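You operate a simulated robot arm through the tools that you are given. There is no shell and no other tool. Be economical: measure what you need, move in short steps, check, and stop when the job is done.

Carry out the task below with a simulated two-armed robot. There is one attempt and no reset: what you move stays moved.

TASK
Set the white overflow pipe to mark 1, the grey one to mark 1; stand both on the blue mat.
Fine: hold each pipe with the other hand while you pull its tube up. Set down upright: white overflow pipe, grey overflow pipe.

The check looks at the end state, three seconds after you hand in, the way a careful person would. Anything else that was tipped, shoved, dropped, spilled or broken makes it a failure.

THE ROBOT
Two 7-joint arms with two-finger parallel grippers on one trunk, on a base that drives. Base frame: it is fixed to the floor where the robot stands at the start and does not move with it; the origin is under the middle of the robot, x ahead of it, y to its left, z up. Lengths are in mm, angles in rad, forces in N, time in s.
The left shoulder is at the start at [60, 143, 926], the right one opposite. With the tool pointing down near the work surface each hand reaches from about 320 to 740 mm from the robot's upright axis, wherever it stands, measured 20 degrees to its own side. Places, roughly: blue mat [800, 0, 800]; tube of the grey overflow pipe [500, -200, 900]; tube of the white overflow pipe [500, 100, 900]. Payload 1.57 kg a hand.
The TCP of each hand is the grasp point between the finger pads, 30 mm short of the fingertips. In the tool frame z runs along the fingers and y along their closing line. The gripper opens to 110 mm. The fingers are 24 mm wide and 12 mm thick; the gripper's body (48 by 112 mm) begins 78 mm behind the TCP.
Orientation is that of the tool frame in the base frame, as a unit quaternion [w, x, y, z]. With the fingers straight down and closing along the base's y, the tool's x points along the base's -x, its y along +y and its z along -z.

THE INTERFACE
- The arms move only by the tool drive_tool. It takes "left_rows", "right_rows" or both (then of equal length, played together; a hand with none holds still); each is a list of rows, each a list of 7 numbers: the shift along the tool's x, y, z in units of 500 mm (1.0 is 500 mm), then the turn, a rotation vector about the tool's x, y, z in units of 120 degrees (1.0 is 120 degrees), then the gripper command, from -1 (shut) to 1 (fully open), values between in proportion. In form: [[x, y, z, ax, ay, az, jaw], ...]. A call has 1 to 8 rows; each row is the pose to reach, as a shift and turn from the pose commanded when the call began, along the tool's axes at that moment. A call with a number of a shift or a turn outside -1 to 1 is refused whole. A row lasts 0.2 s, in which the tool goes at most 50 mm and 0.15 rad; a call with a longer step from one row to the next is refused whole, and so is a gripper value outside its range. A pose out of reach is approached as far as the arm can. The call stops where the force on the tool passes 40 N (or 10 N more than at its start, if that is more) or the arm is blocked; 0.2 s more then pass. Each finger travels about 45 mm/s and halts on what it meets, pressing with about 30 N; the grip force reading is that of the motor and also rises with nothing between the fingers. The clock runs only during rows and for 0.2 s after the last one: add rows that repeat a pose to give the fingers time. The reply holds the time, the measured pose of the TCP, the force on the tool along the base axes, the opening and the grip force, in the units named above and with some noise, with the torque about the TCP (base axes, N m) and any sound that the robot's microphone picked up.
- Cameras (640 x 400 px; columns grow to the right, rows downward): "scene" is now at [47.8, -16, 1536.4]; the picture's right is [-0.22, -0.98, 0.00], its down [-0.72, 0.16, -0.67] and it looks along [0.65, -0.14, -0.74] (base axes); focal length 291 px, centre (320, 200). "left" rides on the left gripper at [70, -16, -141] in its tool frame; the picture's right is [0.23, 0.97, 0.00], its down [-0.85, 0.20, -0.48] and it looks along [-0.47, 0.11, 0.88] (tool axes); focal length 222 px, centre (320, 200). "right" rides on the right gripper at [70, 16, -141] in its tool frame; the picture's right is [-0.23, 0.97, 0.00], its down [-0.86, -0.20, -0.48] and it looks along [-0.47, -0.11, 0.88] (tool axes); focal length 222 px, centre (320, 200).
- snapshot(camera): a new picture of that camera. It takes no simulated time.
- raise_lower(by): slides the trunk up (or, below 0, down) by that many mm; the arms and the scene camera ride with it, the base frame stays. It gives what a move gives, with no picture.
- roll_base(legs): drives the robot by 1 to 6 legs, each [ahead, left, turn to the left] in mm, mm and rad, along the robot's own axes; the way and the turn of a leg run together, so that a leg with both is an arc; at most 1500 mm and 3.142 rad a leg. The arms and the cameras ride along, it lands a little off, and it stops where it bumps. It gives what a move gives.
- head_to(pan, tilt): turns the head with the scene camera to pan (to the left, within 1.501 rad either way) and tilt (down, from -0.506 to 1.204), counted from straight ahead of the robot. It gives what a move gives.
- probe_pixels(camera, pixels): for up to 12 pixels [column, row] of the newest picture of that camera ("zoom" is the newest enlarged one), the place [x, y, z] in the base frame of the surface seen there, good to about 2 mm. It takes no simulated time.
- inspect(camera, box): a new picture of the part [left, top, right, bottom] of that camera's present view, enlarged. It takes no simulated time.
- close_job(): hands the job in; it is judged then, once.

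Keep the steps short. Do not move on a guess: measure, check each grasp and each placing, and mend mistakes. In all there are 80 turns and 70 pictures (those below and enlarged ones count). Leave the grippers open and the arms clear of the work at the hand-in unless told otherwise, and finish with a single line.

The tools are called as name(argument=value, ...) on one line, values as JSON. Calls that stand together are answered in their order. drive_tool: Moves the arms, as the interface text tells. Its arguments: {"type":"object","properties":{"left_rows":{"type":"array","items":{"type":"array","items":{"type":"number"}}},"right_rows":{"type":"array","items":{"type":"array","items":{"type":"number"}}}},"required":[]} The other tools are called the same way: raise_lower (by) slides the trunk up or down; roll_base (legs) drives the base; head_to (pan, tilt) turns the head that bears the scene camera; snapshot (camera) takes a picture; probe_pixels (camera, pixels) gives the place of the surface under pixels of a picture; inspect (camera, box) takes an enlarged picture of a part of a camera's view; close_job () hands the job in.

At the start:

```text
t: 0.0
left_tool_pos: [549.4, 186.5, 1083.6]
left_orientation: [0.0, 0.0, 1.0, 0.001]
left_wrist_force: [0.4, -0.5, 0.3]
left_wrist_torque: [0.0, -0.01, -0.01]
left_finger_gap: 109.9
left_grip_force: 0.1
right_tool_pos: [433.8, -242.9, 1083.2]
right_orientation: [0.0, -0.001, 1.0, 0.0]
right_wrist_force: [0.0, 0.4, 0.2]
right_wrist_torque: [-0.02, -0.01, 0.02]
right_finger_gap: 109.9
right_grip_force: 0.0
trunk travel left (down, up): [-525.0, 65.0]
robot x, y, heading: [-0.2, 0.7, 0.001]
head pan, tilt: [-0.216, 0.836]
```

scene: 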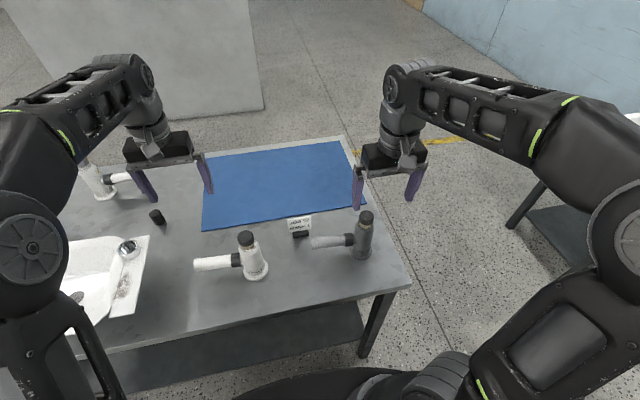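
right: 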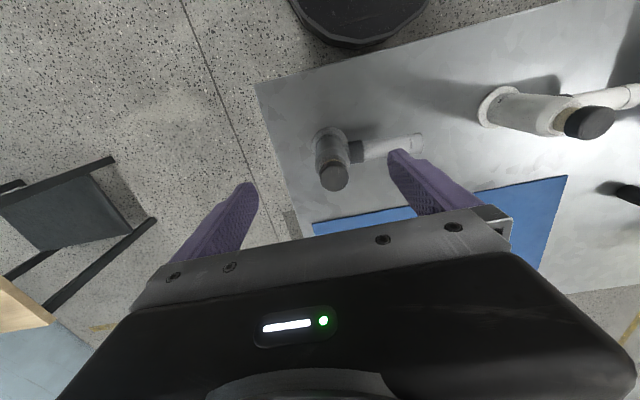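
left: 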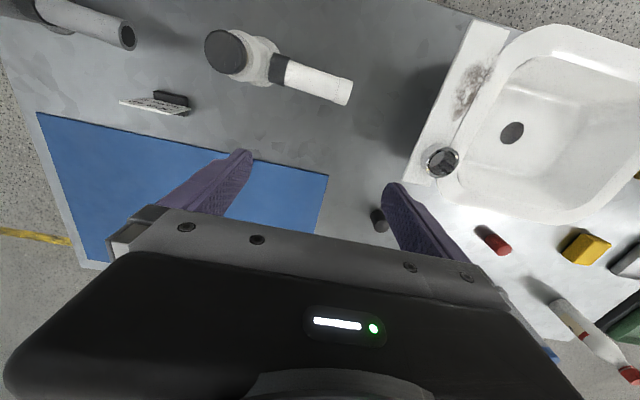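

I see a white pipe near (250,255), a grey one near (362,235) and a small card at (300,225). I'll enlarge these to understand the parts and marks.

inspect(camera="scene", box=[180, 200, 400, 300])

inspect(camera="left", box=[0, 0, 380, 200])

inspect(camera="right", box=[270, 60, 640, 220])

```text
2.91 times, centred on (290, 250) of scene
```

zoom: 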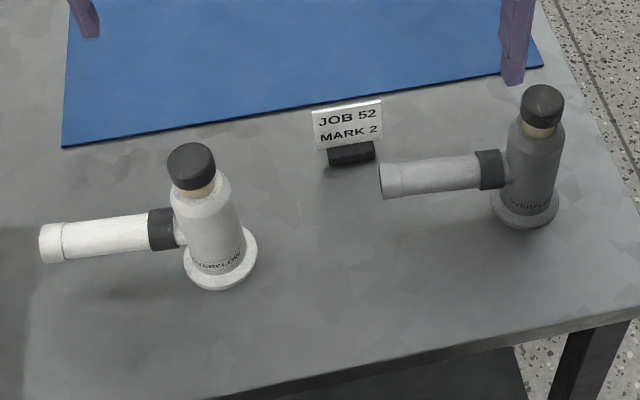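

```text
1.68 times, centred on (190, 100) of left
```

zoom: 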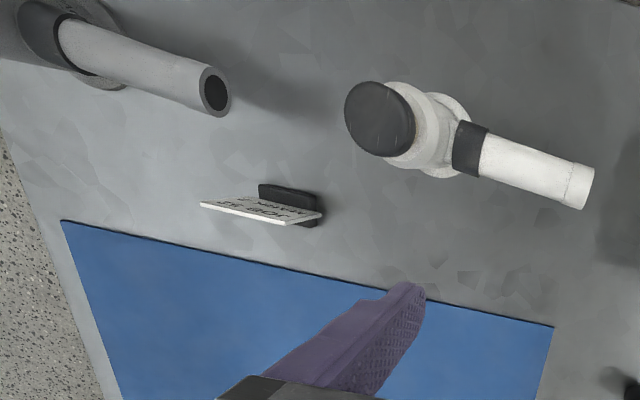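

```text
1.73 times, centred on (455, 140) of right
```

zoom: 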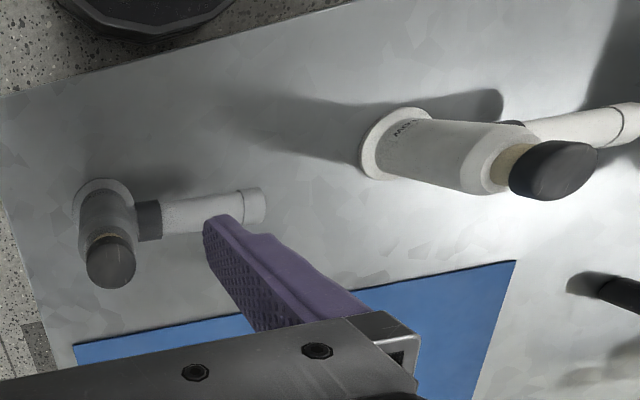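

The card reads "JOB 52 MARK 2", but the task asks for mark 1, so I follow the task. Next I take a fresh scene picture and probe both pipes' caps, rims, flanges, branches, and the mat.

inspect(camera="scene", box=[190, 215, 280, 285])

snapshot(camera="scene")

probe_pixels(camera="scene", pixels=[[246, 235], [247, 245], [254, 258], [256, 278], [236, 260], [198, 264], [366, 214], [365, 226], [363, 240], [362, 255], [350, 240], [314, 243]])

probe_pixels(camera="scene", pixels=[[206, 160], [204, 228], [362, 205], [340, 144], [300, 236], [300, 220], [157, 217], [97, 185], [408, 284], [405, 270]])

```text
5.71 times, centred on (235, 250) of scene
```

zoom: 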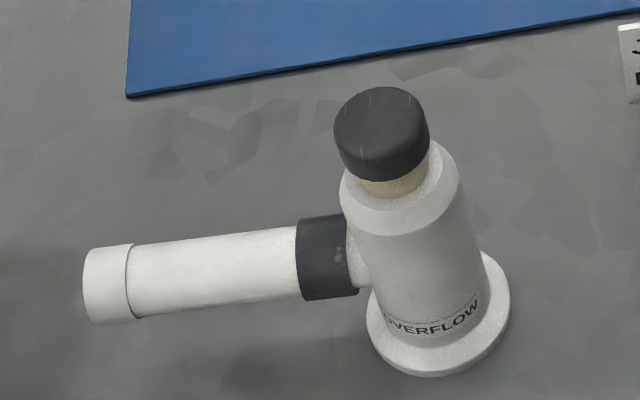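

```text
62 pictures are left
```

scene: 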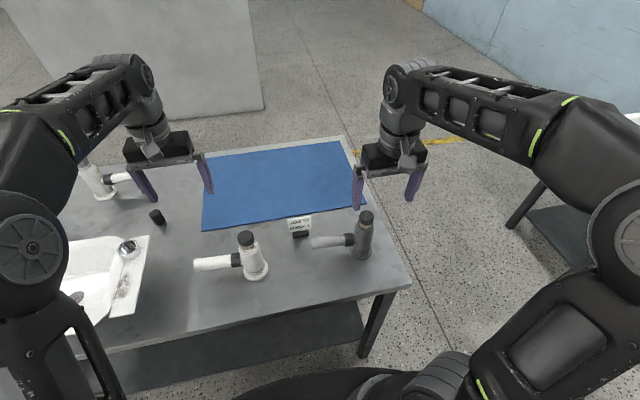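

```text
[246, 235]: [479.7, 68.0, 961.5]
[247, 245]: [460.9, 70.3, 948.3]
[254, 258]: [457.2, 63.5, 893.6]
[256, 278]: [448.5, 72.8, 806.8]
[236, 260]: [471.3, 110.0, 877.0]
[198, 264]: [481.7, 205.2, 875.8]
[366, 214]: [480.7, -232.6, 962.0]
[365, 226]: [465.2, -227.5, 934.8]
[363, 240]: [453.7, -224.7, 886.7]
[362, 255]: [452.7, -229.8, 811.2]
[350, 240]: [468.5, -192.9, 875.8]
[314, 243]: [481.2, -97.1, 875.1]
```

```text
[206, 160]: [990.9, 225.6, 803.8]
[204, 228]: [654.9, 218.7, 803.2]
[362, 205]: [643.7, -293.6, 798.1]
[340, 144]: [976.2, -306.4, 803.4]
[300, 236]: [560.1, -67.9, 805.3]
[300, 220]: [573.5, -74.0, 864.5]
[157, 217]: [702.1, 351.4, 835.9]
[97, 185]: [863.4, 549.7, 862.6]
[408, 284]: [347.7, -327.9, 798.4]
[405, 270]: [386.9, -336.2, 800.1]
```

Probes give: white axis ≈ (480, 68), body ~51 mm across, cap ~40 mm across with top at z≈961, branch to +y at z≈860. The grey pipe is the same at (480, -230). My plan is to have the right hand hold the body from its free −y side, tilted 45° and closing along x, above the branch. The left hand will pull the cap from above. I start by turning the right hand while it moves left, high up.

drive_tool(right_rows=[[0, 0.035, 0, -0.02443, -0.02443, -0.05898, 1], [0, 0.07, 0, -0.04886, -0.04886, -0.11796, 1], [0, 0.105, 0, -0.07329, -0.07329, -0.17694, 1], [0, 0.14, 0, -0.09772, -0.09772, -0.23592, 1], [0, 0.175, 0, -0.12215, -0.12215, -0.2949, 1], [0, 0.21, 0, -0.14658, -0.14658, -0.35388, 1], [0, 0.245, 0, -0.17101, -0.17101, -0.41286, 1], [0, 0.28, 0, -0.19544, -0.19544, -0.47184, 1]])

drive_tool(right_rows=[[0, 0, 0, -0.02443, -0.02443, -0.05898, 1], [0, 0, 0, -0.04886, -0.04886, -0.11796, 1], [0, 0, 0, -0.07329, -0.07329, -0.17694, 1], [0, 0, 0, -0.09772, -0.09772, -0.23592, 1]])

snapshot(camera="scene")

snapshot(camera="right")

```text
t: 1.8
left_tool_pos: [550.6, 186.4, 1083.9]
left_orientation: [0.0, 0.0, 1.0, 0.0]
left_wrist_force: [-0.8, 0.2, -0.3]
left_wrist_torque: [0.01, -0.02, -0.03]
left_finger_gap: 110.1
left_grip_force: 0.0
right_tool_pos: [434.3, -101.6, 1083.6]
right_orientation: [0.195, -0.469, 0.839, 0.194]
right_wrist_force: [-0.4, 0.3, -0.3]
right_wrist_torque: [-0.02, 0.04, -0.02]
right_finger_gap: 109.8
right_grip_force: 0.0
trunk travel left (down, up): [-525.0, 65.0]
robot x, y, heading: [-2.0, 0.9, 0.001]
head pan, tilt: [-0.216, 0.836]
```

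```text
t: 2.8
left_tool_pos: [550.2, 186.5, 1085.1]
left_orientation: [0.0, 0.0, 1.0, 0.0]
left_wrist_force: [0.5, -0.2, 0.9]
left_wrist_torque: [0.01, 0.02, 0.0]
left_finger_gap: 110.1
left_grip_force: 0.2
right_tool_pos: [434.3, -100.5, 1082.2]
right_orientation: [-0.271, 0.653, -0.653, -0.271]
right_wrist_force: [-0.2, 0.0, -0.5]
right_wrist_torque: [0.0, -0.02, 0.02]
right_finger_gap: 109.9
right_grip_force: 0.0
trunk travel left (down, up): [-525.0, 65.0]
robot x, y, heading: [-2.7, -2.2, 0.004]
head pan, tilt: [-0.216, 0.836]
```

```text
61 pictures are left
```

scene: 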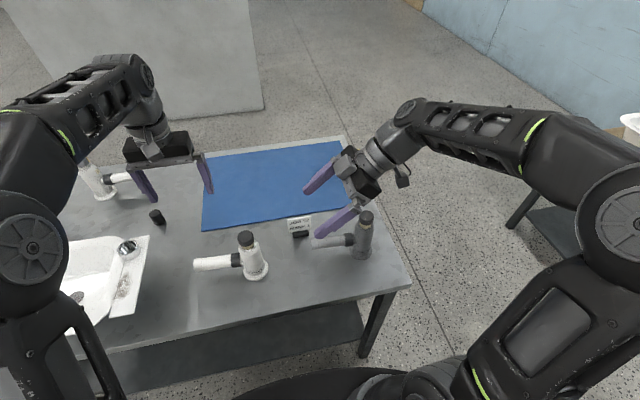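

```text
60 pictures are left
```

right: 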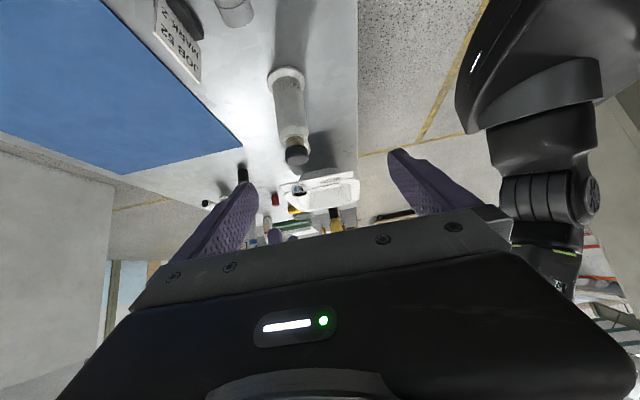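

The right hand is tilted 45° as planned at (434,-100,1082). Now I move it to a pre-grasp 90 mm short of the white body, at about (480, 4, 959).

drive_tool(right_rows=[[0.0067, -0.023, 0.08, 0, 0, 0, 1], [0.0134, -0.046, 0.16, 0, 0, 0, 1], [0.02, -0.069, 0.24, 0, 0, 0, 1], [0.0268, -0.092, 0.321, 0, 0, 0, 1], [0.0268, -0.092, 0.321, 0, 0, 0, 1]])

snapshot(camera="right")

inspect(camera="scene", box=[180, 210, 300, 290])

```text
t: 4.0
left_tool_pos: [549.8, 186.7, 1084.6]
left_orientation: [0.001, -0.001, 1.0, -0.001]
left_wrist_force: [0.2, -0.5, 0.0]
left_wrist_torque: [-0.02, 0.0, -0.01]
left_finger_gap: 110.0
left_grip_force: 0.1
right_tool_pos: [480.9, 2.3, 960.4]
right_orientation: [-0.271, 0.653, -0.653, -0.27]
right_wrist_force: [0.7, -0.4, 0.8]
right_wrist_torque: [0.0, 0.0, 0.02]
right_finger_gap: 110.1
right_grip_force: 0.1
trunk travel left (down, up): [-525.0, 65.0]
robot x, y, heading: [-0.4, -1.3, -0.0]
head pan, tilt: [-0.216, 0.836]
```

```text
59 pictures are left
```

right: 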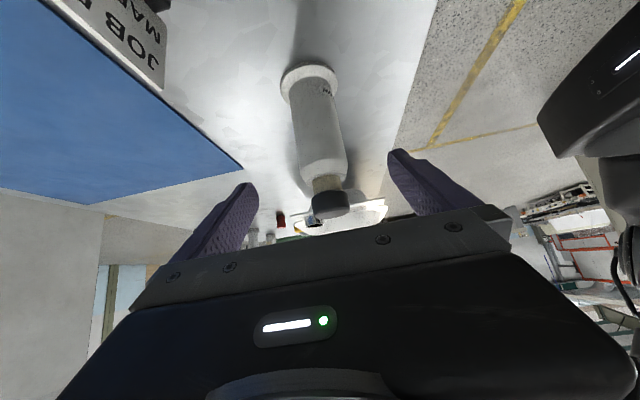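

```text
5.00 times, centred on (240, 250) of scene
```

zoom: 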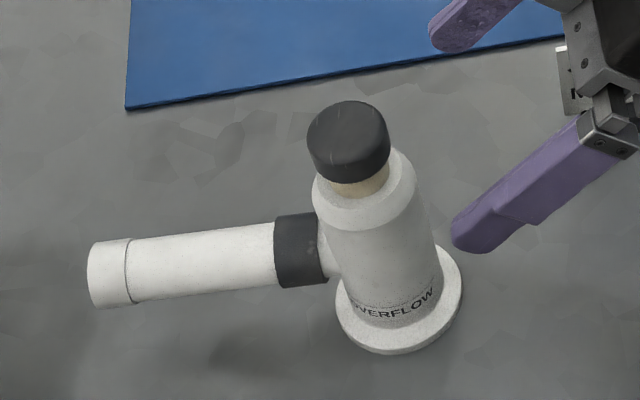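

The white body sits between the fingers in the right view (310,130). I probe body, shoulder, tan tube and cap to get exact heights.

probe_pixels(camera="right", pixels=[[314, 110], [318, 140], [294, 120], [331, 112], [322, 168], [325, 184], [327, 193], [330, 205], [312, 74]])

probe_pixels(camera="zoom", pixels=[[350, 130], [350, 172], [360, 190], [362, 205], [365, 240], [300, 220], [200, 245], [320, 240], [385, 270], [90, 275]])

```text
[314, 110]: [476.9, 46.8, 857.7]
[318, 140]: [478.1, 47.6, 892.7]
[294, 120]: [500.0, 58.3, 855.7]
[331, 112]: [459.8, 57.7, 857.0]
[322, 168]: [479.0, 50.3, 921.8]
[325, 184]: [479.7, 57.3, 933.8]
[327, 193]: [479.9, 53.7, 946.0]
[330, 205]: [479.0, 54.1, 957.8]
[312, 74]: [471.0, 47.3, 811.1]
```

```text
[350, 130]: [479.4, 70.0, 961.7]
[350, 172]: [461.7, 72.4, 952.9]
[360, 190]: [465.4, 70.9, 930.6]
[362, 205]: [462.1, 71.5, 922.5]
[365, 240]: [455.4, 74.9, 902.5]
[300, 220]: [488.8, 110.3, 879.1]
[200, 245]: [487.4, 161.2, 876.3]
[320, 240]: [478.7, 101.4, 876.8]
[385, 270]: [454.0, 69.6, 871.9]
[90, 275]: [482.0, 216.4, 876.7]
```

Axis comes out at (480, 73). The body is straight up to z≈920, the cap spans z 940–962, and tan tube shows between them. I advance 100 mm along the tool so the TCP is at (480,73,890).

drive_tool(right_rows=[[0, 0.0, 0.06, 0, 0, 0, 1], [0, 0.002, 0.12, 0, 0, 0, 1], [0, 0.002, 0.17, 0, 0, 0, 1], [0, 0.002, 0.2, 0, 0, 0, 1]])

snapshot(camera="right")

```text
t: 5.0
left_tool_pos: [549.6, 187.1, 1083.8]
left_orientation: [0.001, 0.0, 1.0, 0.0]
left_wrist_force: [-0.6, 0.1, 0.7]
left_wrist_torque: [0.01, -0.02, 0.0]
left_finger_gap: 109.9
left_grip_force: 0.1
right_tool_pos: [480.1, 72.8, 890.4]
right_orientation: [0.271, -0.653, 0.653, 0.27]
right_wrist_force: [-0.2, 0.8, 0.0]
right_wrist_torque: [-0.01, -0.04, -0.02]
right_finger_gap: 110.2
right_grip_force: 0.1
trunk travel left (down, up): [-525.0, 65.0]
robot x, y, heading: [-0.9, -0.6, -0.0]
head pan, tilt: [-0.216, 0.836]
```

```text
57 pictures are left
```

right: 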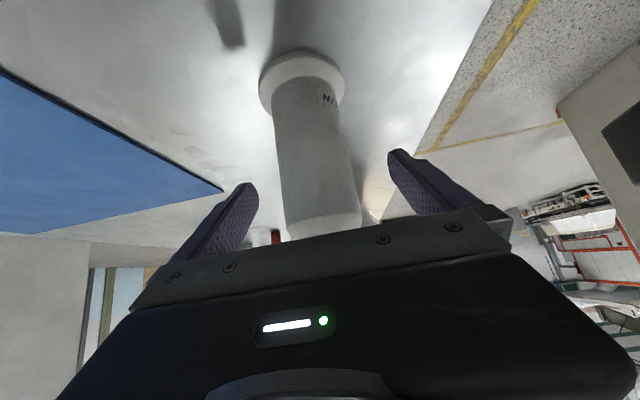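

The TCP is on the axis with no contact force. I close the right hand and at the same time turn the left hand 90° about its tool z, so it closes along x.

drive_tool(right_rows=[[0, 0, 0, 0, 0, 0, -1], [0, 0, 0, 0, 0, 0, -1], [0, 0, 0, 0, 0, 0, -1], [0, 0, 0, 0, 0, 0, -1], [0, 0, 0, 0, 0, 0, -1], [0, 0, 0, 0, 0, 0, -1], [0, 0, 0, 0, 0, 0, -1], [0, 0, 0, 0, 0, 0, -1]], left_rows=[[0, 0, 0, 0, 0, 0.07, 1], [0, 0, 0, 0, 0, 0.14, 1], [0, 0, 0, 0, 0, 0.21, 1], [0, 0, 0, 0, 0, 0.28, 1], [0, 0, 0, 0, 0, 0.35, 1], [0, 0, 0, 0, 0, 0.42, 1], [0, 0, 0, 0, 0, 0.49, 1], [0, 0, 0, 0, 0, 0.56, 1]])

drive_tool(left_rows=[[0, 0, 0, 0, 0, 0.065, 1], [0, 0, 0, 0, 0, 0.13, 1], [0, 0, 0, 0, 0, 0.19, 1]])

snapshot(camera="scene")

```text
t: 6.8
left_tool_pos: [549.6, 187.1, 1085.0]
left_orientation: [0.001, 0.555, 0.832, 0.0]
left_wrist_force: [0.5, 0.0, -0.6]
left_wrist_torque: [0.02, 0.01, 0.01]
left_finger_gap: 109.7
left_grip_force: 0.0
right_tool_pos: [479.8, 73.9, 890.5]
right_orientation: [-0.271, 0.653, -0.653, -0.271]
right_wrist_force: [-0.1, 1.2, 0.7]
right_wrist_torque: [-0.01, -0.06, 0.02]
right_finger_gap: 51.3
right_grip_force: 29.8
trunk travel left (down, up): [-525.0, 65.0]
robot x, y, heading: [5.0, -0.8, 0.001]
head pan, tilt: [-0.216, 0.836]
```

```text
t: 7.6
left_tool_pos: [550.7, 186.8, 1084.3]
left_orientation: [0.002, 0.707, 0.707, 0.001]
left_wrist_force: [-0.5, -1.0, 0.8]
left_wrist_torque: [0.01, 0.0, 0.04]
left_finger_gap: 110.1
left_grip_force: 0.0
right_tool_pos: [479.7, 72.6, 891.2]
right_orientation: [0.271, -0.653, 0.654, 0.271]
right_wrist_force: [0.1, -0.5, 0.6]
right_wrist_torque: [0.02, -0.07, -0.01]
right_finger_gap: 51.3
right_grip_force: 29.9
trunk travel left (down, up): [-525.0, 65.0]
robot x, y, heading: [-3.8, 0.6, -0.001]
head pan, tilt: [-0.216, 0.836]
```

```text
56 pictures are left
```

scene: 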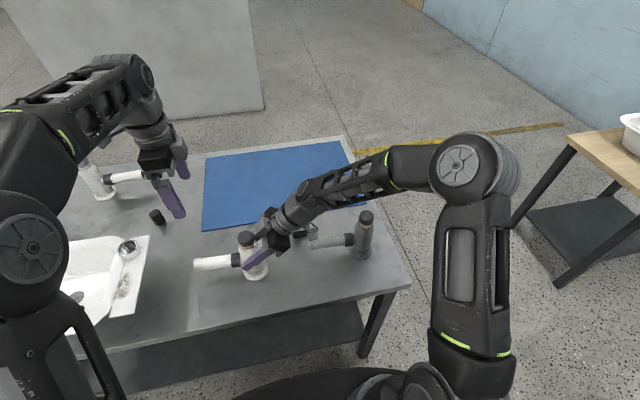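

The right hand holds the white body with a 51.3 mm gap at 30 N. Next the left hand moves above the cap to (480, 73, 1040).

drive_tool(left_rows=[[-0.06, -0.035, 0, 0, 0, 0, 1], [-0.12, -0.07, 0, 0, 0, 0, 1], [-0.17, -0.105, 0.02, 0, 0, 0, 1], [-0.2, -0.13, 0.05, 0, 0, 0, 1], [-0.227, -0.14, 0.088, 0, 0, 0, 1], [-0.227, -0.14, 0.088, 0, 0, 0, 1]])

snapshot(camera="left")

inspect(camera="scene", box=[160, 180, 320, 290])

```text
t: 9.0
left_tool_pos: [481.7, 71.7, 1038.7]
left_orientation: [0.0, 0.707, 0.707, 0.001]
left_wrist_force: [0.2, -1.2, 0.6]
left_wrist_torque: [0.02, 0.03, -0.01]
left_finger_gap: 110.2
left_grip_force: 0.1
right_tool_pos: [480.0, 72.6, 890.3]
right_orientation: [-0.271, 0.653, -0.653, -0.271]
right_wrist_force: [-0.2, 0.2, 1.0]
right_wrist_torque: [0.03, 0.02, 0.03]
right_finger_gap: 51.4
right_grip_force: 29.8
trunk travel left (down, up): [-525.0, 65.0]
robot x, y, heading: [-0.2, -2.0, -0.004]
head pan, tilt: [-0.216, 0.836]
```

```text
55 pictures are left
```

left: 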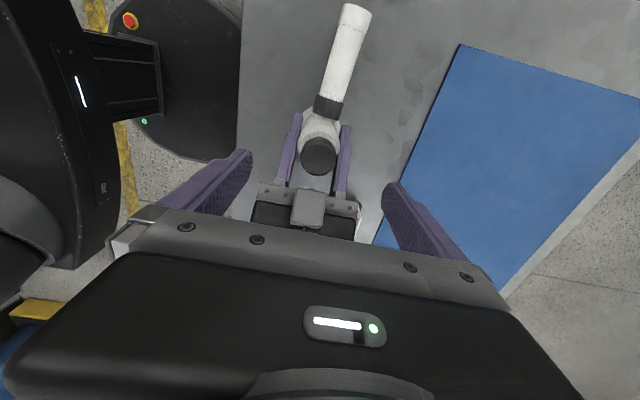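

```text
3.64 times, centred on (240, 235) of scene
```

zoom: 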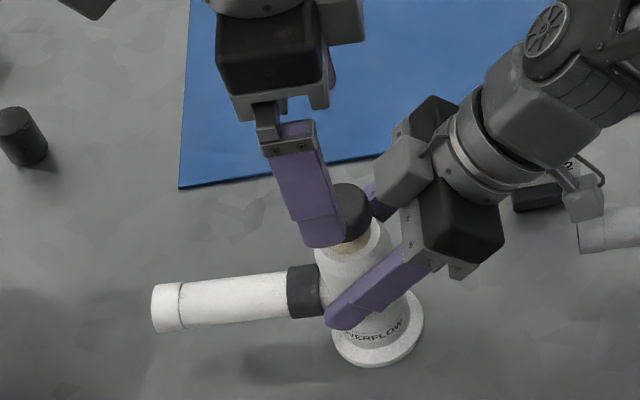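

A small block sits on top of the right gripper at left-view (308,205). I probe it to check clearance before descending.

probe_pixels(camera="left", pixels=[[308, 196], [308, 215], [318, 150], [320, 168], [268, 190], [345, 150]])

```text
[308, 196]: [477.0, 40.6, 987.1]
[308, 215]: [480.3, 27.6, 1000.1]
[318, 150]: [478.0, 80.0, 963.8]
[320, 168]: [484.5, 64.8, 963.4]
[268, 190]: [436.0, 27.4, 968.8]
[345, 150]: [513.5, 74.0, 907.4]
```

Clearance is fine: block top is ~1000 and the left palm stays above 1047. I descend to TCP z 969 (tips ~939, just below the cap's lower edge) and then close on the cap.

drive_tool(left_rows=[[0.002, -0.003, 0.05, 0, 0, 0, 1], [0.002, -0.003, 0.1, 0, 0, 0, 1], [0.002, -0.003, 0.139, 0, 0, 0, 1], [0.002, -0.003, 0.139, 0, 0, 0, 1]])

drive_tool(left_rows=[[0, 0, 0, 0, 0, 0, -1], [0, 0, 0, 0, 0, 0, -1], [0, 0, 0, 0, 0, 0, -1], [0, 0, 0, 0, 0, 0, -1], [0, 0, 0, 0, 0, 0, -1], [0, 0, 0, 0, 0, 0, -1]])

inspect(camera="scene", box=[200, 210, 300, 280])

```text
t: 10.0
left_tool_pos: [480.0, 74.0, 969.9]
left_orientation: [0.0, 0.708, 0.706, 0.001]
left_wrist_force: [0.2, -0.2, 0.7]
left_wrist_torque: [-0.02, 0.0, 0.03]
left_finger_gap: 110.0
left_grip_force: 0.1
right_tool_pos: [479.2, 73.4, 889.4]
right_orientation: [0.271, -0.653, 0.654, 0.27]
right_wrist_force: [0.8, -0.5, 0.7]
right_wrist_torque: [0.02, 0.03, 0.0]
right_finger_gap: 51.3
right_grip_force: 29.7
trunk travel left (down, up): [-525.0, 65.0]
robot x, y, heading: [-2.0, -0.2, 0.004]
head pan, tilt: [-0.216, 0.836]
```

```text
t: 11.4
left_tool_pos: [479.9, 73.3, 968.6]
left_orientation: [0.0, 0.707, 0.707, 0.0]
left_wrist_force: [-2.8, -0.7, 0.2]
left_wrist_torque: [-0.05, 0.18, -0.03]
left_finger_gap: 36.7
left_grip_force: 29.3
right_tool_pos: [480.5, 73.3, 890.1]
right_orientation: [-0.271, 0.653, -0.653, -0.271]
right_wrist_force: [1.8, 0.6, 0.5]
right_wrist_torque: [0.14, -0.01, -0.01]
right_finger_gap: 51.1
right_grip_force: 30.2
trunk travel left (down, up): [-525.0, 65.0]
robot x, y, heading: [-2.7, 2.0, -0.0]
head pan, tilt: [-0.216, 0.836]
```

```text
5.71 times, centred on (250, 245) of scene
```

zoom: 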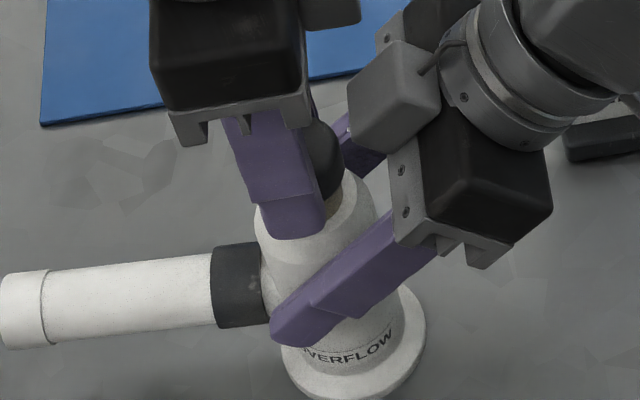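

The cap is held with a 36.7 mm gap at 29 N. I pull up 10 mm in small rows and watch the force and sound.

drive_tool(left_rows=[[0, 0, -0.005, 0, 0, 0, -1], [0, 0, -0.01, 0, 0, 0, -1], [0, 0, -0.015, 0, 0, 0, -1], [0, 0, -0.02, 0, 0, 0, -1], [0, 0, -0.02, 0, 0, 0, -1]])

inspect(camera="scene", box=[220, 220, 290, 270])

```text
t: 12.6
left_tool_pos: [480.3, 73.9, 979.5]
left_orientation: [0.001, 0.707, 0.707, 0.0]
left_wrist_force: [0.9, -0.3, -0.9]
left_wrist_torque: [0.03, 0.14, -0.05]
left_finger_gap: 36.7
left_grip_force: 30.3
right_tool_pos: [479.6, 71.9, 891.4]
right_orientation: [-0.27, 0.654, -0.653, -0.27]
right_wrist_force: [-0.7, 1.0, 0.9]
right_wrist_torque: [-0.03, -0.2, 0.04]
right_finger_gap: 51.5
right_grip_force: 30.2
trunk travel left (down, up): [-525.0, 65.0]
robot x, y, heading: [0.4, 0.5, 0.002]
head pan, tilt: [-0.216, 0.836]
```

```text
8.00 times, centred on (255, 245) of scene
```

zoom: 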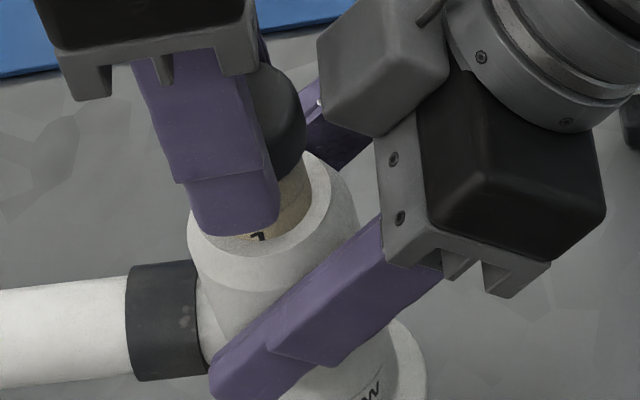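

A numeral is emerging at the rim at (258,236 in zoom), partly hidden by the finger. I look from the left and right hand cameras.

inspect(camera="left", box=[270, 100, 370, 200])

inspect(camera="right", box=[260, 150, 390, 250])

```text
4.00 times, centred on (320, 150) of left
```

zoom: 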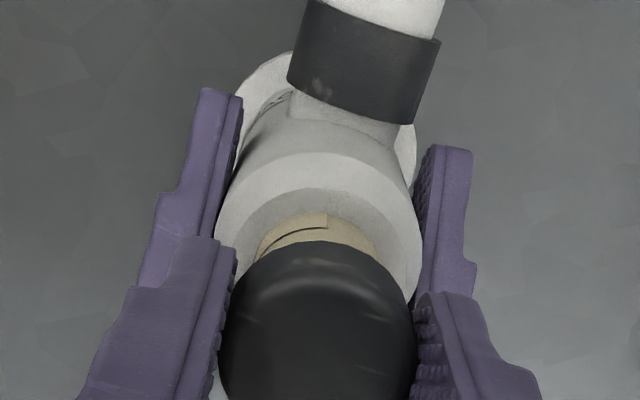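

```text
4.00 times, centred on (325, 200) of right
```

zoom: 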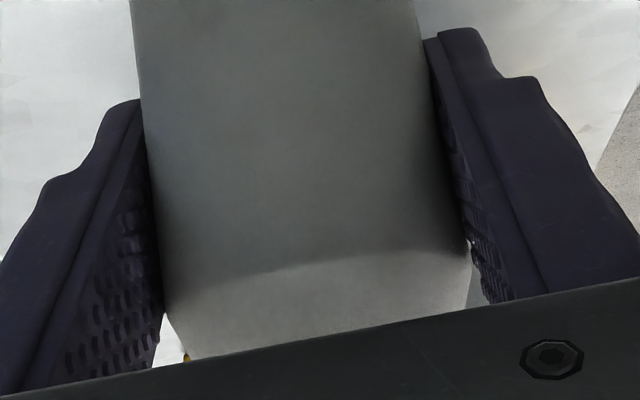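

The left view shows a dark line on the tube with the rim below it. I probe the line and rim heights.

inspect(camera="left", box=[300, 130, 350, 170])

probe_pixels(camera="left", pixels=[[346, 157], [350, 156], [351, 154], [352, 151], [340, 154], [352, 145], [345, 162]])

```text
10.00 times, centred on (325, 150) of left
```

zoom: 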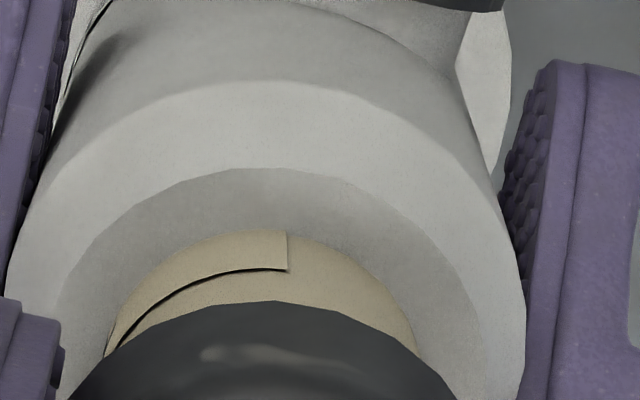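

```text
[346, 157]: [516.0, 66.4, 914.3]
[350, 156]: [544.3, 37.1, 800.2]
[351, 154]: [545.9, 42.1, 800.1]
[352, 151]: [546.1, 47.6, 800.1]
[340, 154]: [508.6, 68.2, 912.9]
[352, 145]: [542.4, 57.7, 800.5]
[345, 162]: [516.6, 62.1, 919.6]
```

probe_pixels(camera="zoom", pixels=[[250, 270], [250, 238], [250, 285], [250, 215], [250, 180], [250, 160], [250, 90], [180, 290], [180, 258], [270, 232], [340, 265], [160, 220]])

```text
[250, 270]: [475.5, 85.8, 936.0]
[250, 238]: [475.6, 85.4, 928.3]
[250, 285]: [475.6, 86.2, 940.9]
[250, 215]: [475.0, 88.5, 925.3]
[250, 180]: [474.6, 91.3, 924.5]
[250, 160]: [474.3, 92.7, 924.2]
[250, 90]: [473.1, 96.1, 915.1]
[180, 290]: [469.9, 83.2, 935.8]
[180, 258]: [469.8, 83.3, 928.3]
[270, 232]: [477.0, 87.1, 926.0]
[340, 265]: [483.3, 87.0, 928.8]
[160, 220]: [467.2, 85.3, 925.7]
```

The rim is at z≈925.5 and this line is ~10 mm above it. I need a clear front view to tell which mark it is, so I open the left hand and back it off up and left. The right hand keeps holding.

drive_tool(left_rows=[[0, 0, 0, 0, 0, 0, 0.6], [0, 0, 0, 0, 0, 0, 0.6], [0, 0, 0, 0, 0, 0, 0.6], [0, 0, -0.08, 0, 0, 0, 0.6], [0.05, 0, -0.16, 0, 0, 0, 0.6], [0.13, 0.03, -0.2, 0, 0, 0, 0.6], [0.2, 0.1, -0.2, 0, 0, 0, 0.6]])

inspect(camera="scene", box=[225, 220, 275, 260])

```text
t: 14.2
left_tool_pos: [528.6, 174.1, 1081.5]
left_orientation: [0.0, 0.707, 0.708, -0.001]
left_wrist_force: [0.3, 0.9, -0.2]
left_wrist_torque: [0.0, -0.02, -0.01]
left_finger_gap: 87.8
left_grip_force: 0.1
right_tool_pos: [480.7, 73.2, 889.4]
right_orientation: [-0.271, 0.653, -0.653, -0.271]
right_wrist_force: [-0.4, -0.2, 0.0]
right_wrist_torque: [-0.04, -0.01, 0.0]
right_finger_gap: 51.0
right_grip_force: 30.1
trunk travel left (down, up): [-525.0, 65.0]
robot x, y, heading: [0.7, 1.4, -0.002]
head pan, tilt: [-0.216, 0.836]
```

```text
10.00 times, centred on (250, 240) of scene
```

zoom: 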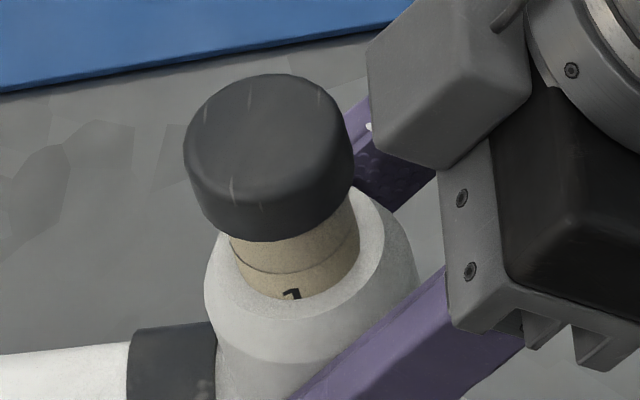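

Now it is clear: the tube stays put by friction, a line is at (285,268), and a "1" is emerging beneath it. I need to see the numeral and the lines around it, so I go back to the cap, re-grip, and pull 10 mm further.

drive_tool(left_rows=[[-0.07, -0.07, 0, 0, 0, 0, 0.6], [-0.15, -0.096, 0.04, 0, 0, 0, 0.6], [-0.2, -0.098, 0.12, 0, 0, 0, 0.6], [-0.201, -0.098, 0.203, 0, 0, 0, 0.6], [-0.201, -0.098, 0.203, 0, 0, 0, 0.6]])

drive_tool(left_rows=[[0, 0, 0, 0, 0, 0, -1], [0, 0, 0, 0, 0, 0, -1], [0, 0, 0, 0, 0, 0, -1], [0, 0, 0, 0, 0, 0, -1], [0, 0, -0.005, 0, 0, 0, -1], [0, 0, -0.01, 0, 0, 0, -1], [0, 0, -0.015, 0, 0, 0, -1], [0, 0, -0.02, 0, 0, 0, -1]])

inspect(camera="scene", box=[225, 220, 275, 260])

```text
t: 15.4
left_tool_pos: [477.8, 70.4, 979.0]
left_orientation: [0.0, 0.707, 0.707, -0.001]
left_wrist_force: [-0.1, -0.3, 0.3]
left_wrist_torque: [0.02, 0.0, 0.04]
left_finger_gap: 88.4
left_grip_force: 0.0
right_tool_pos: [479.1, 73.0, 891.0]
right_orientation: [-0.271, 0.653, -0.653, -0.271]
right_wrist_force: [0.5, -0.5, 0.3]
right_wrist_torque: [0.0, 0.02, 0.01]
right_finger_gap: 51.2
right_grip_force: 30.0
trunk travel left (down, up): [-525.0, 65.0]
robot x, y, heading: [-1.0, -0.2, 0.002]
head pan, tilt: [-0.216, 0.836]
```

```text
t: 17.2
left_tool_pos: [479.8, 72.7, 989.6]
left_orientation: [0.001, 0.707, 0.707, 0.0]
left_wrist_force: [6.8, -7.2, -1.8]
left_wrist_torque: [-0.25, -0.11, 0.01]
left_finger_gap: 36.6
left_grip_force: 30.0
right_tool_pos: [480.3, 73.6, 890.2]
right_orientation: [-0.271, 0.653, -0.653, -0.271]
right_wrist_force: [-5.5, 8.3, 0.6]
right_wrist_torque: [-0.54, -0.51, 0.03]
right_finger_gap: 51.4
right_grip_force: 30.1
trunk travel left (down, up): [-525.0, 65.0]
robot x, y, heading: [-1.3, 0.8, -0.004]
head pan, tilt: [-0.216, 0.836]
```

```text
10.00 times, centred on (250, 240) of scene
```

zoom: 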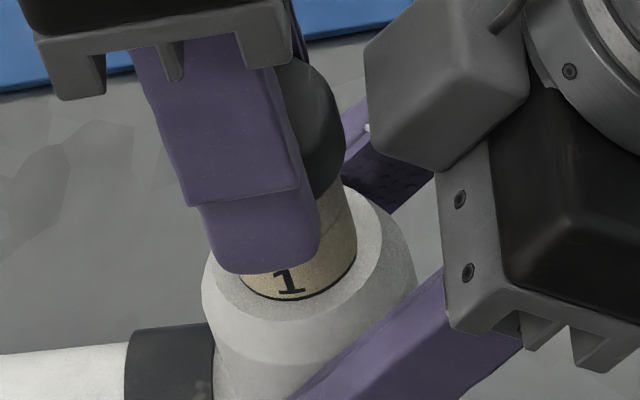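

The "1" now stands right on a line that is just at the rim (288,297). So line 1 is the one directly under the numeral, and the upper line was the starting one. I check the fine position in the left camera.

inspect(camera="left", box=[295, 120, 355, 168])

inspect(camera="scene", box=[244, 238, 264, 254])

```text
8.33 times, centred on (325, 144) of left
```

zoom: 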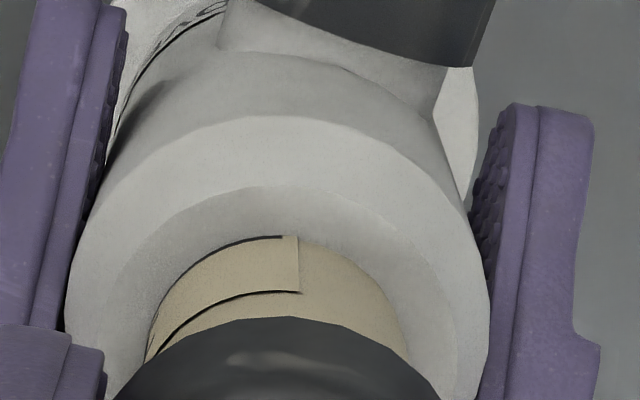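

```text
16.00 times, centred on (254, 246) of scene
```

zoom: 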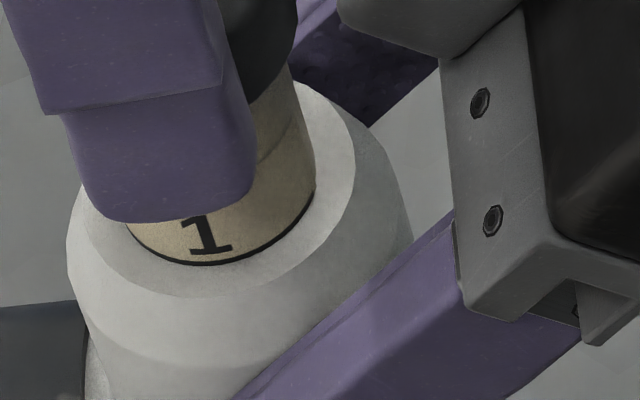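

Line 1 sits exactly at the rim, fully visible with no tan below it. I release the cap, retract the left hand up and to the left, and check again.

drive_tool(left_rows=[[0, 0, 0, 0, 0, 0, 0.6], [0, 0, 0, 0, 0, 0, 0.6], [0, 0, 0, 0, 0, 0, 0.6], [0, 0, -0.08, 0, 0, 0, 0.6], [0.03, 0, -0.16, 0, 0, 0, 0.6], [0.11, 0.0, -0.22, 0, 0, 0, 0.6], [0.2, 0.0, -0.25, 0, 0, 0, 0.6], [0.29, 0.0, -0.25, 0, 0, 0, 0.6]])

inspect(camera="scene", box=[230, 222, 270, 254])

```text
t: 19.0
left_tool_pos: [480.0, 222.3, 1112.8]
left_orientation: [0.003, 0.709, 0.705, -0.001]
left_wrist_force: [0.7, 1.4, -0.3]
left_wrist_torque: [-0.16, 0.01, -0.01]
left_finger_gap: 87.9
left_grip_force: 0.0
right_tool_pos: [479.4, 77.9, 889.5]
right_orientation: [-0.269, 0.654, -0.653, -0.27]
right_wrist_force: [0.3, 1.7, 0.2]
right_wrist_torque: [-0.14, 0.03, 0.04]
right_finger_gap: 51.1
right_grip_force: 29.8
trunk travel left (down, up): [-525.0, 65.0]
robot x, y, heading: [2.2, -3.5, -0.006]
head pan, tilt: [-0.216, 0.836]
```

```text
12.50 times, centred on (250, 238) of scene
```

zoom: 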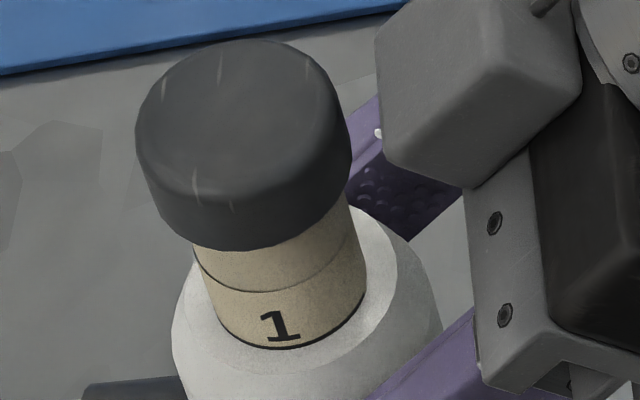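

The mark is set on white. The right reading shows a 5 mm sideways shift, probably sway from the fast retreat. I let it settle and lift the pipe straight up 50 mm with the right hand.

drive_tool(right_rows=[[0, 0, 0, 0, 0, 0, -1], [0, 0, 0, 0, 0, 0, -1], [-0.018, 0, -0.018, 0, 0, 0, -1], [-0.036, 0, -0.036, 0, 0, 0, -1], [-0.054, 0, -0.054, 0, 0, 0, -1], [-0.0707, 0, -0.0707, 0, 0, 0, -1], [-0.0707, 0, -0.0707, 0, 0, 0, -1]])

snapshot(camera="scene")

snapshot(camera="right")

```text
t: 20.6
left_tool_pos: [479.3, 219.6, 1113.2]
left_orientation: [0.0, 0.708, 0.707, 0.002]
left_wrist_force: [0.2, -0.8, 0.0]
left_wrist_torque: [0.01, -0.01, -0.04]
left_finger_gap: 88.0
left_grip_force: 0.0
right_tool_pos: [477.6, 72.3, 938.2]
right_orientation: [-0.27, 0.653, -0.653, -0.271]
right_wrist_force: [-0.8, 0.0, -1.3]
right_wrist_torque: [0.0, -0.02, 0.01]
right_finger_gap: 51.1
right_grip_force: 29.5
trunk travel left (down, up): [-525.0, 65.0]
robot x, y, heading: [0.5, 0.6, -0.001]
head pan, tilt: [-0.216, 0.836]
```

```text
43 pictures are left
```

scene: 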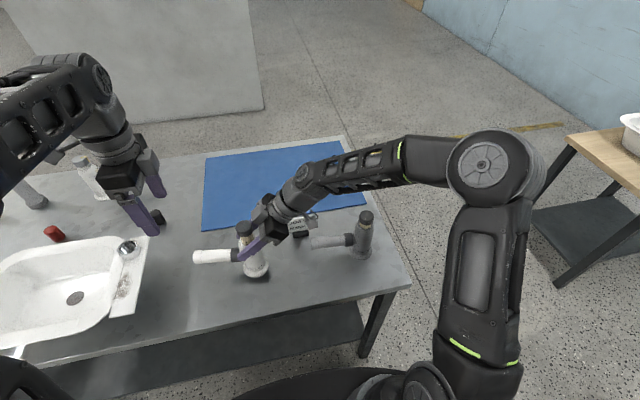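

```text
42 pictures are left
```

right: 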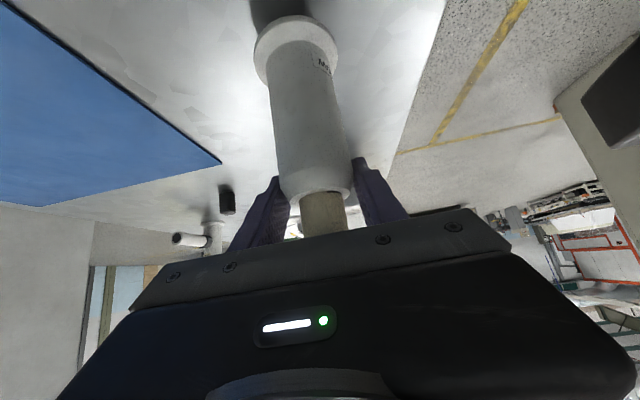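

In the right view the body's shoulder is now at row ~190, so the hand may have slid up the pipe rather than lifting it. I probe to check.

probe_pixels(camera="right", pixels=[[300, 30], [290, 60], [305, 120], [315, 170], [318, 196], [322, 215], [278, 190], [372, 190]])

inspect(camera="scene", box=[190, 200, 310, 290])

```text
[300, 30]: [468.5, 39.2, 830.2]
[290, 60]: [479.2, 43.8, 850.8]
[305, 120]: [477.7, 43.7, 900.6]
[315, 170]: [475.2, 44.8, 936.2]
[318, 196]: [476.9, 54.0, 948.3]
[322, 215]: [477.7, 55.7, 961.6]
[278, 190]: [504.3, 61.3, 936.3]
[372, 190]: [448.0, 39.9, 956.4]
```

```text
4.44 times, centred on (250, 245) of scene
```

zoom: 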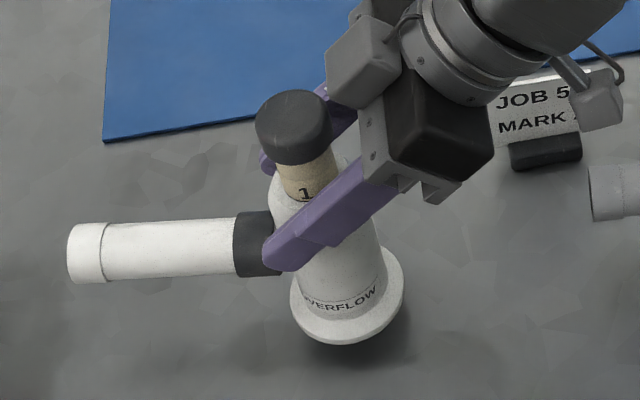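

The pipe is lifted only ~24 mm while the hand rose 48 mm, so it slipped in the grip but is still upright. I hold still for a second and check whether it is still creeping.

drive_tool(right_rows=[[0, 0, 0, 0, 0, 0, -1], [0, 0, 0, 0, 0, 0, -1], [0, 0, 0, 0, 0, 0, -1], [0, 0, 0, 0, 0, 0, -1]])

inspect(camera="right", box=[220, 0, 400, 240])

probe_pixels(camera="zoom", pixels=[[110, 80], [200, 290], [215, 320], [240, 340], [230, 318], [120, 110], [150, 250]])

```text
t: 21.6
left_tool_pos: [479.4, 218.6, 1114.6]
left_orientation: [0.001, 0.707, 0.707, 0.0]
left_wrist_force: [-0.1, -0.3, -0.8]
left_wrist_torque: [0.03, 0.0, 0.02]
left_finger_gap: 88.1
left_grip_force: 0.1
right_tool_pos: [478.7, 72.3, 939.7]
right_orientation: [0.27, -0.653, 0.654, 0.27]
right_wrist_force: [0.0, 0.6, -1.7]
right_wrist_torque: [-0.01, 0.03, 0.02]
right_finger_gap: 50.7
right_grip_force: 29.5
trunk travel left (down, up): [-525.0, 65.0]
robot x, y, heading: [-0.9, -3.5, -0.001]
head pan, tilt: [-0.216, 0.836]
```

```text
1.67 times, centred on (310, 120) of right
```

zoom: 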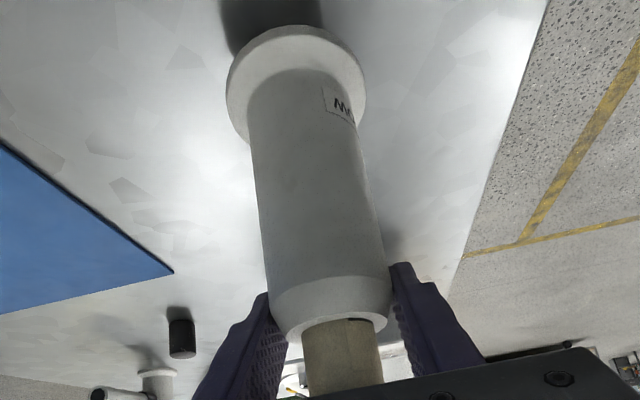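

```text
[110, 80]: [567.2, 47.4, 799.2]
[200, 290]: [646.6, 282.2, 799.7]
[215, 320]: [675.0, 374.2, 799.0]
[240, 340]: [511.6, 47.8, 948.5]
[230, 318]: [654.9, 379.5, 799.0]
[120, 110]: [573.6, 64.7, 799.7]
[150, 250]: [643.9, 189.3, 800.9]
```

It is stable but gripped near the top. I set it back down gently, ~25 mm, then re-grip lower for a safer carry.

drive_tool(right_rows=[[0.01, 0, 0.01, 0, 0, 0, -1], [0.02, 0, 0.02, 0, 0, 0, -1], [0.028, 0, 0.028, 0, 0, 0, -1], [0.036, 0, 0.036, 0, 0, 0, -1], [0.036, 0, 0.036, 0, 0, 0, -1]])

inspect(camera="scene", box=[190, 200, 310, 290])

```text
t: 22.8
left_tool_pos: [477.2, 219.1, 1114.0]
left_orientation: [0.001, 0.707, 0.707, 0.001]
left_wrist_force: [0.3, 0.5, -0.3]
left_wrist_torque: [0.03, -0.01, -0.02]
left_finger_gap: 88.1
left_grip_force: 0.0
right_tool_pos: [478.6, 73.7, 916.1]
right_orientation: [-0.274, 0.653, -0.653, -0.27]
right_wrist_force: [1.9, -1.2, 23.5]
right_wrist_torque: [-0.07, -0.06, 0.27]
right_finger_gap: 51.3
right_grip_force: 29.8
trunk travel left (down, up): [-525.0, 65.0]
robot x, y, heading: [-1.2, 3.5, -0.005]
head pan, tilt: [-0.216, 0.836]
```

```text
4.44 times, centred on (250, 245) of scene
```

zoom: 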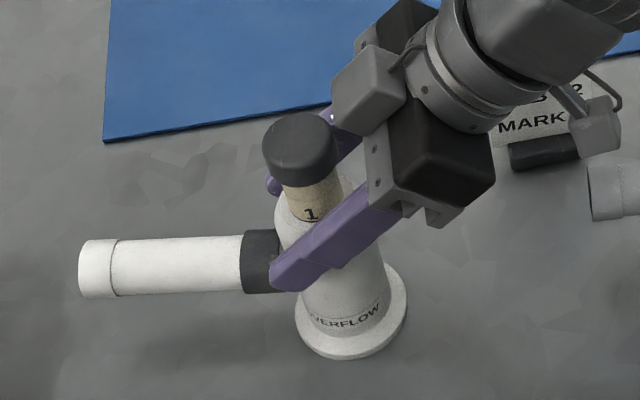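

The pipe is on the table (23 N contact, no slip now) and upright. I open, move down 38 mm so the TCP is at z≈878, and close again.

drive_tool(right_rows=[[-0.004, 0, -0.004, 0, 0, 0, -1], [-0.004, 0, -0.004, 0, 0, 0, 0.7], [-0.004, 0, -0.004, 0, 0, 0, 0.7], [-0.004, 0, -0.004, 0, 0, 0, 0.7], [0.018, 0, 0.018, 0, 0, 0, 0.7], [0.036, 0, 0.036, 0, 0, 0, 0.7], [0.05, 0, 0.05, 0, 0, 0, 0.7], [0.05, 0, 0.05, 0, 0, 0, 0.7]])

snapshot(camera="right")

```text
t: 24.6
left_tool_pos: [478.7, 218.8, 1114.1]
left_orientation: [0.0, 0.707, 0.707, 0.001]
left_wrist_force: [-0.4, -0.1, -0.1]
left_wrist_torque: [0.0, 0.01, 0.03]
left_finger_gap: 87.9
left_grip_force: 0.1
right_tool_pos: [477.3, 71.9, 878.9]
right_orientation: [-0.27, 0.654, -0.653, -0.271]
right_wrist_force: [-0.4, -0.2, 0.2]
right_wrist_torque: [-0.01, 0.02, -0.01]
right_finger_gap: 93.6
right_grip_force: 0.1
trunk travel left (down, up): [-525.0, 65.0]
robot x, y, heading: [-1.0, -1.3, -0.0]
head pan, tilt: [-0.216, 0.836]
```

```text
38 pictures are left
```

right: 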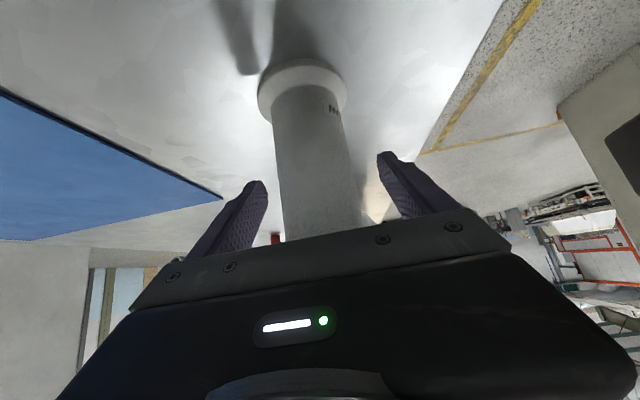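

Pipe stands upright between the fingers. I close and then lift slowly, 30 mm.

drive_tool(right_rows=[[0, 0, 0, 0, 0, 0, -1], [0, 0, 0, 0, 0, 0, -1], [0, 0, 0, 0, 0, 0, -1], [0, 0, 0, 0, 0, 0, -1], [0, 0, 0, 0, 0, 0, -1], [0, 0, 0, 0, 0, 0, -1]])

drive_tool(right_rows=[[-0.006, 0, -0.006, 0, 0, 0, -1], [-0.012, 0, -0.012, 0, 0, 0, -1], [-0.018, 0, -0.018, 0, 0, 0, -1], [-0.024, 0, -0.024, 0, 0, 0, -1], [-0.03, 0, -0.03, 0, 0, 0, -1], [-0.036, 0, -0.036, 0, 0, 0, -1], [-0.042, 0, -0.042, 0, 0, 0, -1], [-0.048, 0, -0.048, 0, 0, 0, -1]])

snapshot(camera="right")

probe_pixels(camera="right", pixels=[[298, 65], [310, 110], [316, 160], [318, 200]])

```text
t: 26.0
left_tool_pos: [479.0, 220.3, 1112.9]
left_orientation: [0.001, 0.707, 0.707, 0.001]
left_wrist_force: [-0.4, 0.2, 0.0]
left_wrist_torque: [-0.01, -0.03, 0.03]
left_finger_gap: 88.1
left_grip_force: 0.0
right_tool_pos: [477.2, 72.0, 878.4]
right_orientation: [-0.27, 0.654, -0.653, -0.271]
right_wrist_force: [1.0, -0.2, -0.2]
right_wrist_torque: [0.0, 0.01, -0.01]
right_finger_gap: 50.6
right_grip_force: 29.8
trunk travel left (down, up): [-525.0, 65.0]
robot x, y, heading: [-5.2, 3.6, -0.003]
head pan, tilt: [-0.216, 0.836]
```

```text
t: 27.8
left_tool_pos: [479.3, 219.4, 1114.2]
left_orientation: [0.001, 0.707, 0.707, 0.0]
left_wrist_force: [-0.5, -0.3, -0.2]
left_wrist_torque: [0.0, -0.02, 0.0]
left_finger_gap: 88.2
left_grip_force: 0.1
right_tool_pos: [478.6, 72.4, 912.8]
right_orientation: [0.271, -0.653, 0.653, 0.271]
right_wrist_force: [-0.1, 0.2, -2.1]
right_wrist_torque: [0.03, -0.01, -0.03]
right_finger_gap: 50.4
right_grip_force: 30.1
trunk travel left (down, up): [-525.0, 65.0]
robot x, y, heading: [2.4, 1.1, -0.005]
head pan, tilt: [-0.216, 0.836]
```

```text
37 pictures are left
```

right: 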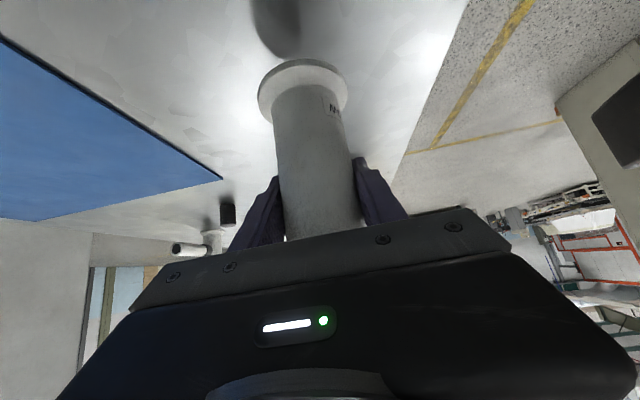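

```text
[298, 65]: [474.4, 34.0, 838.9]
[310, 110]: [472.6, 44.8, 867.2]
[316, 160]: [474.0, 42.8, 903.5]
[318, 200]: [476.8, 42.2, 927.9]
```

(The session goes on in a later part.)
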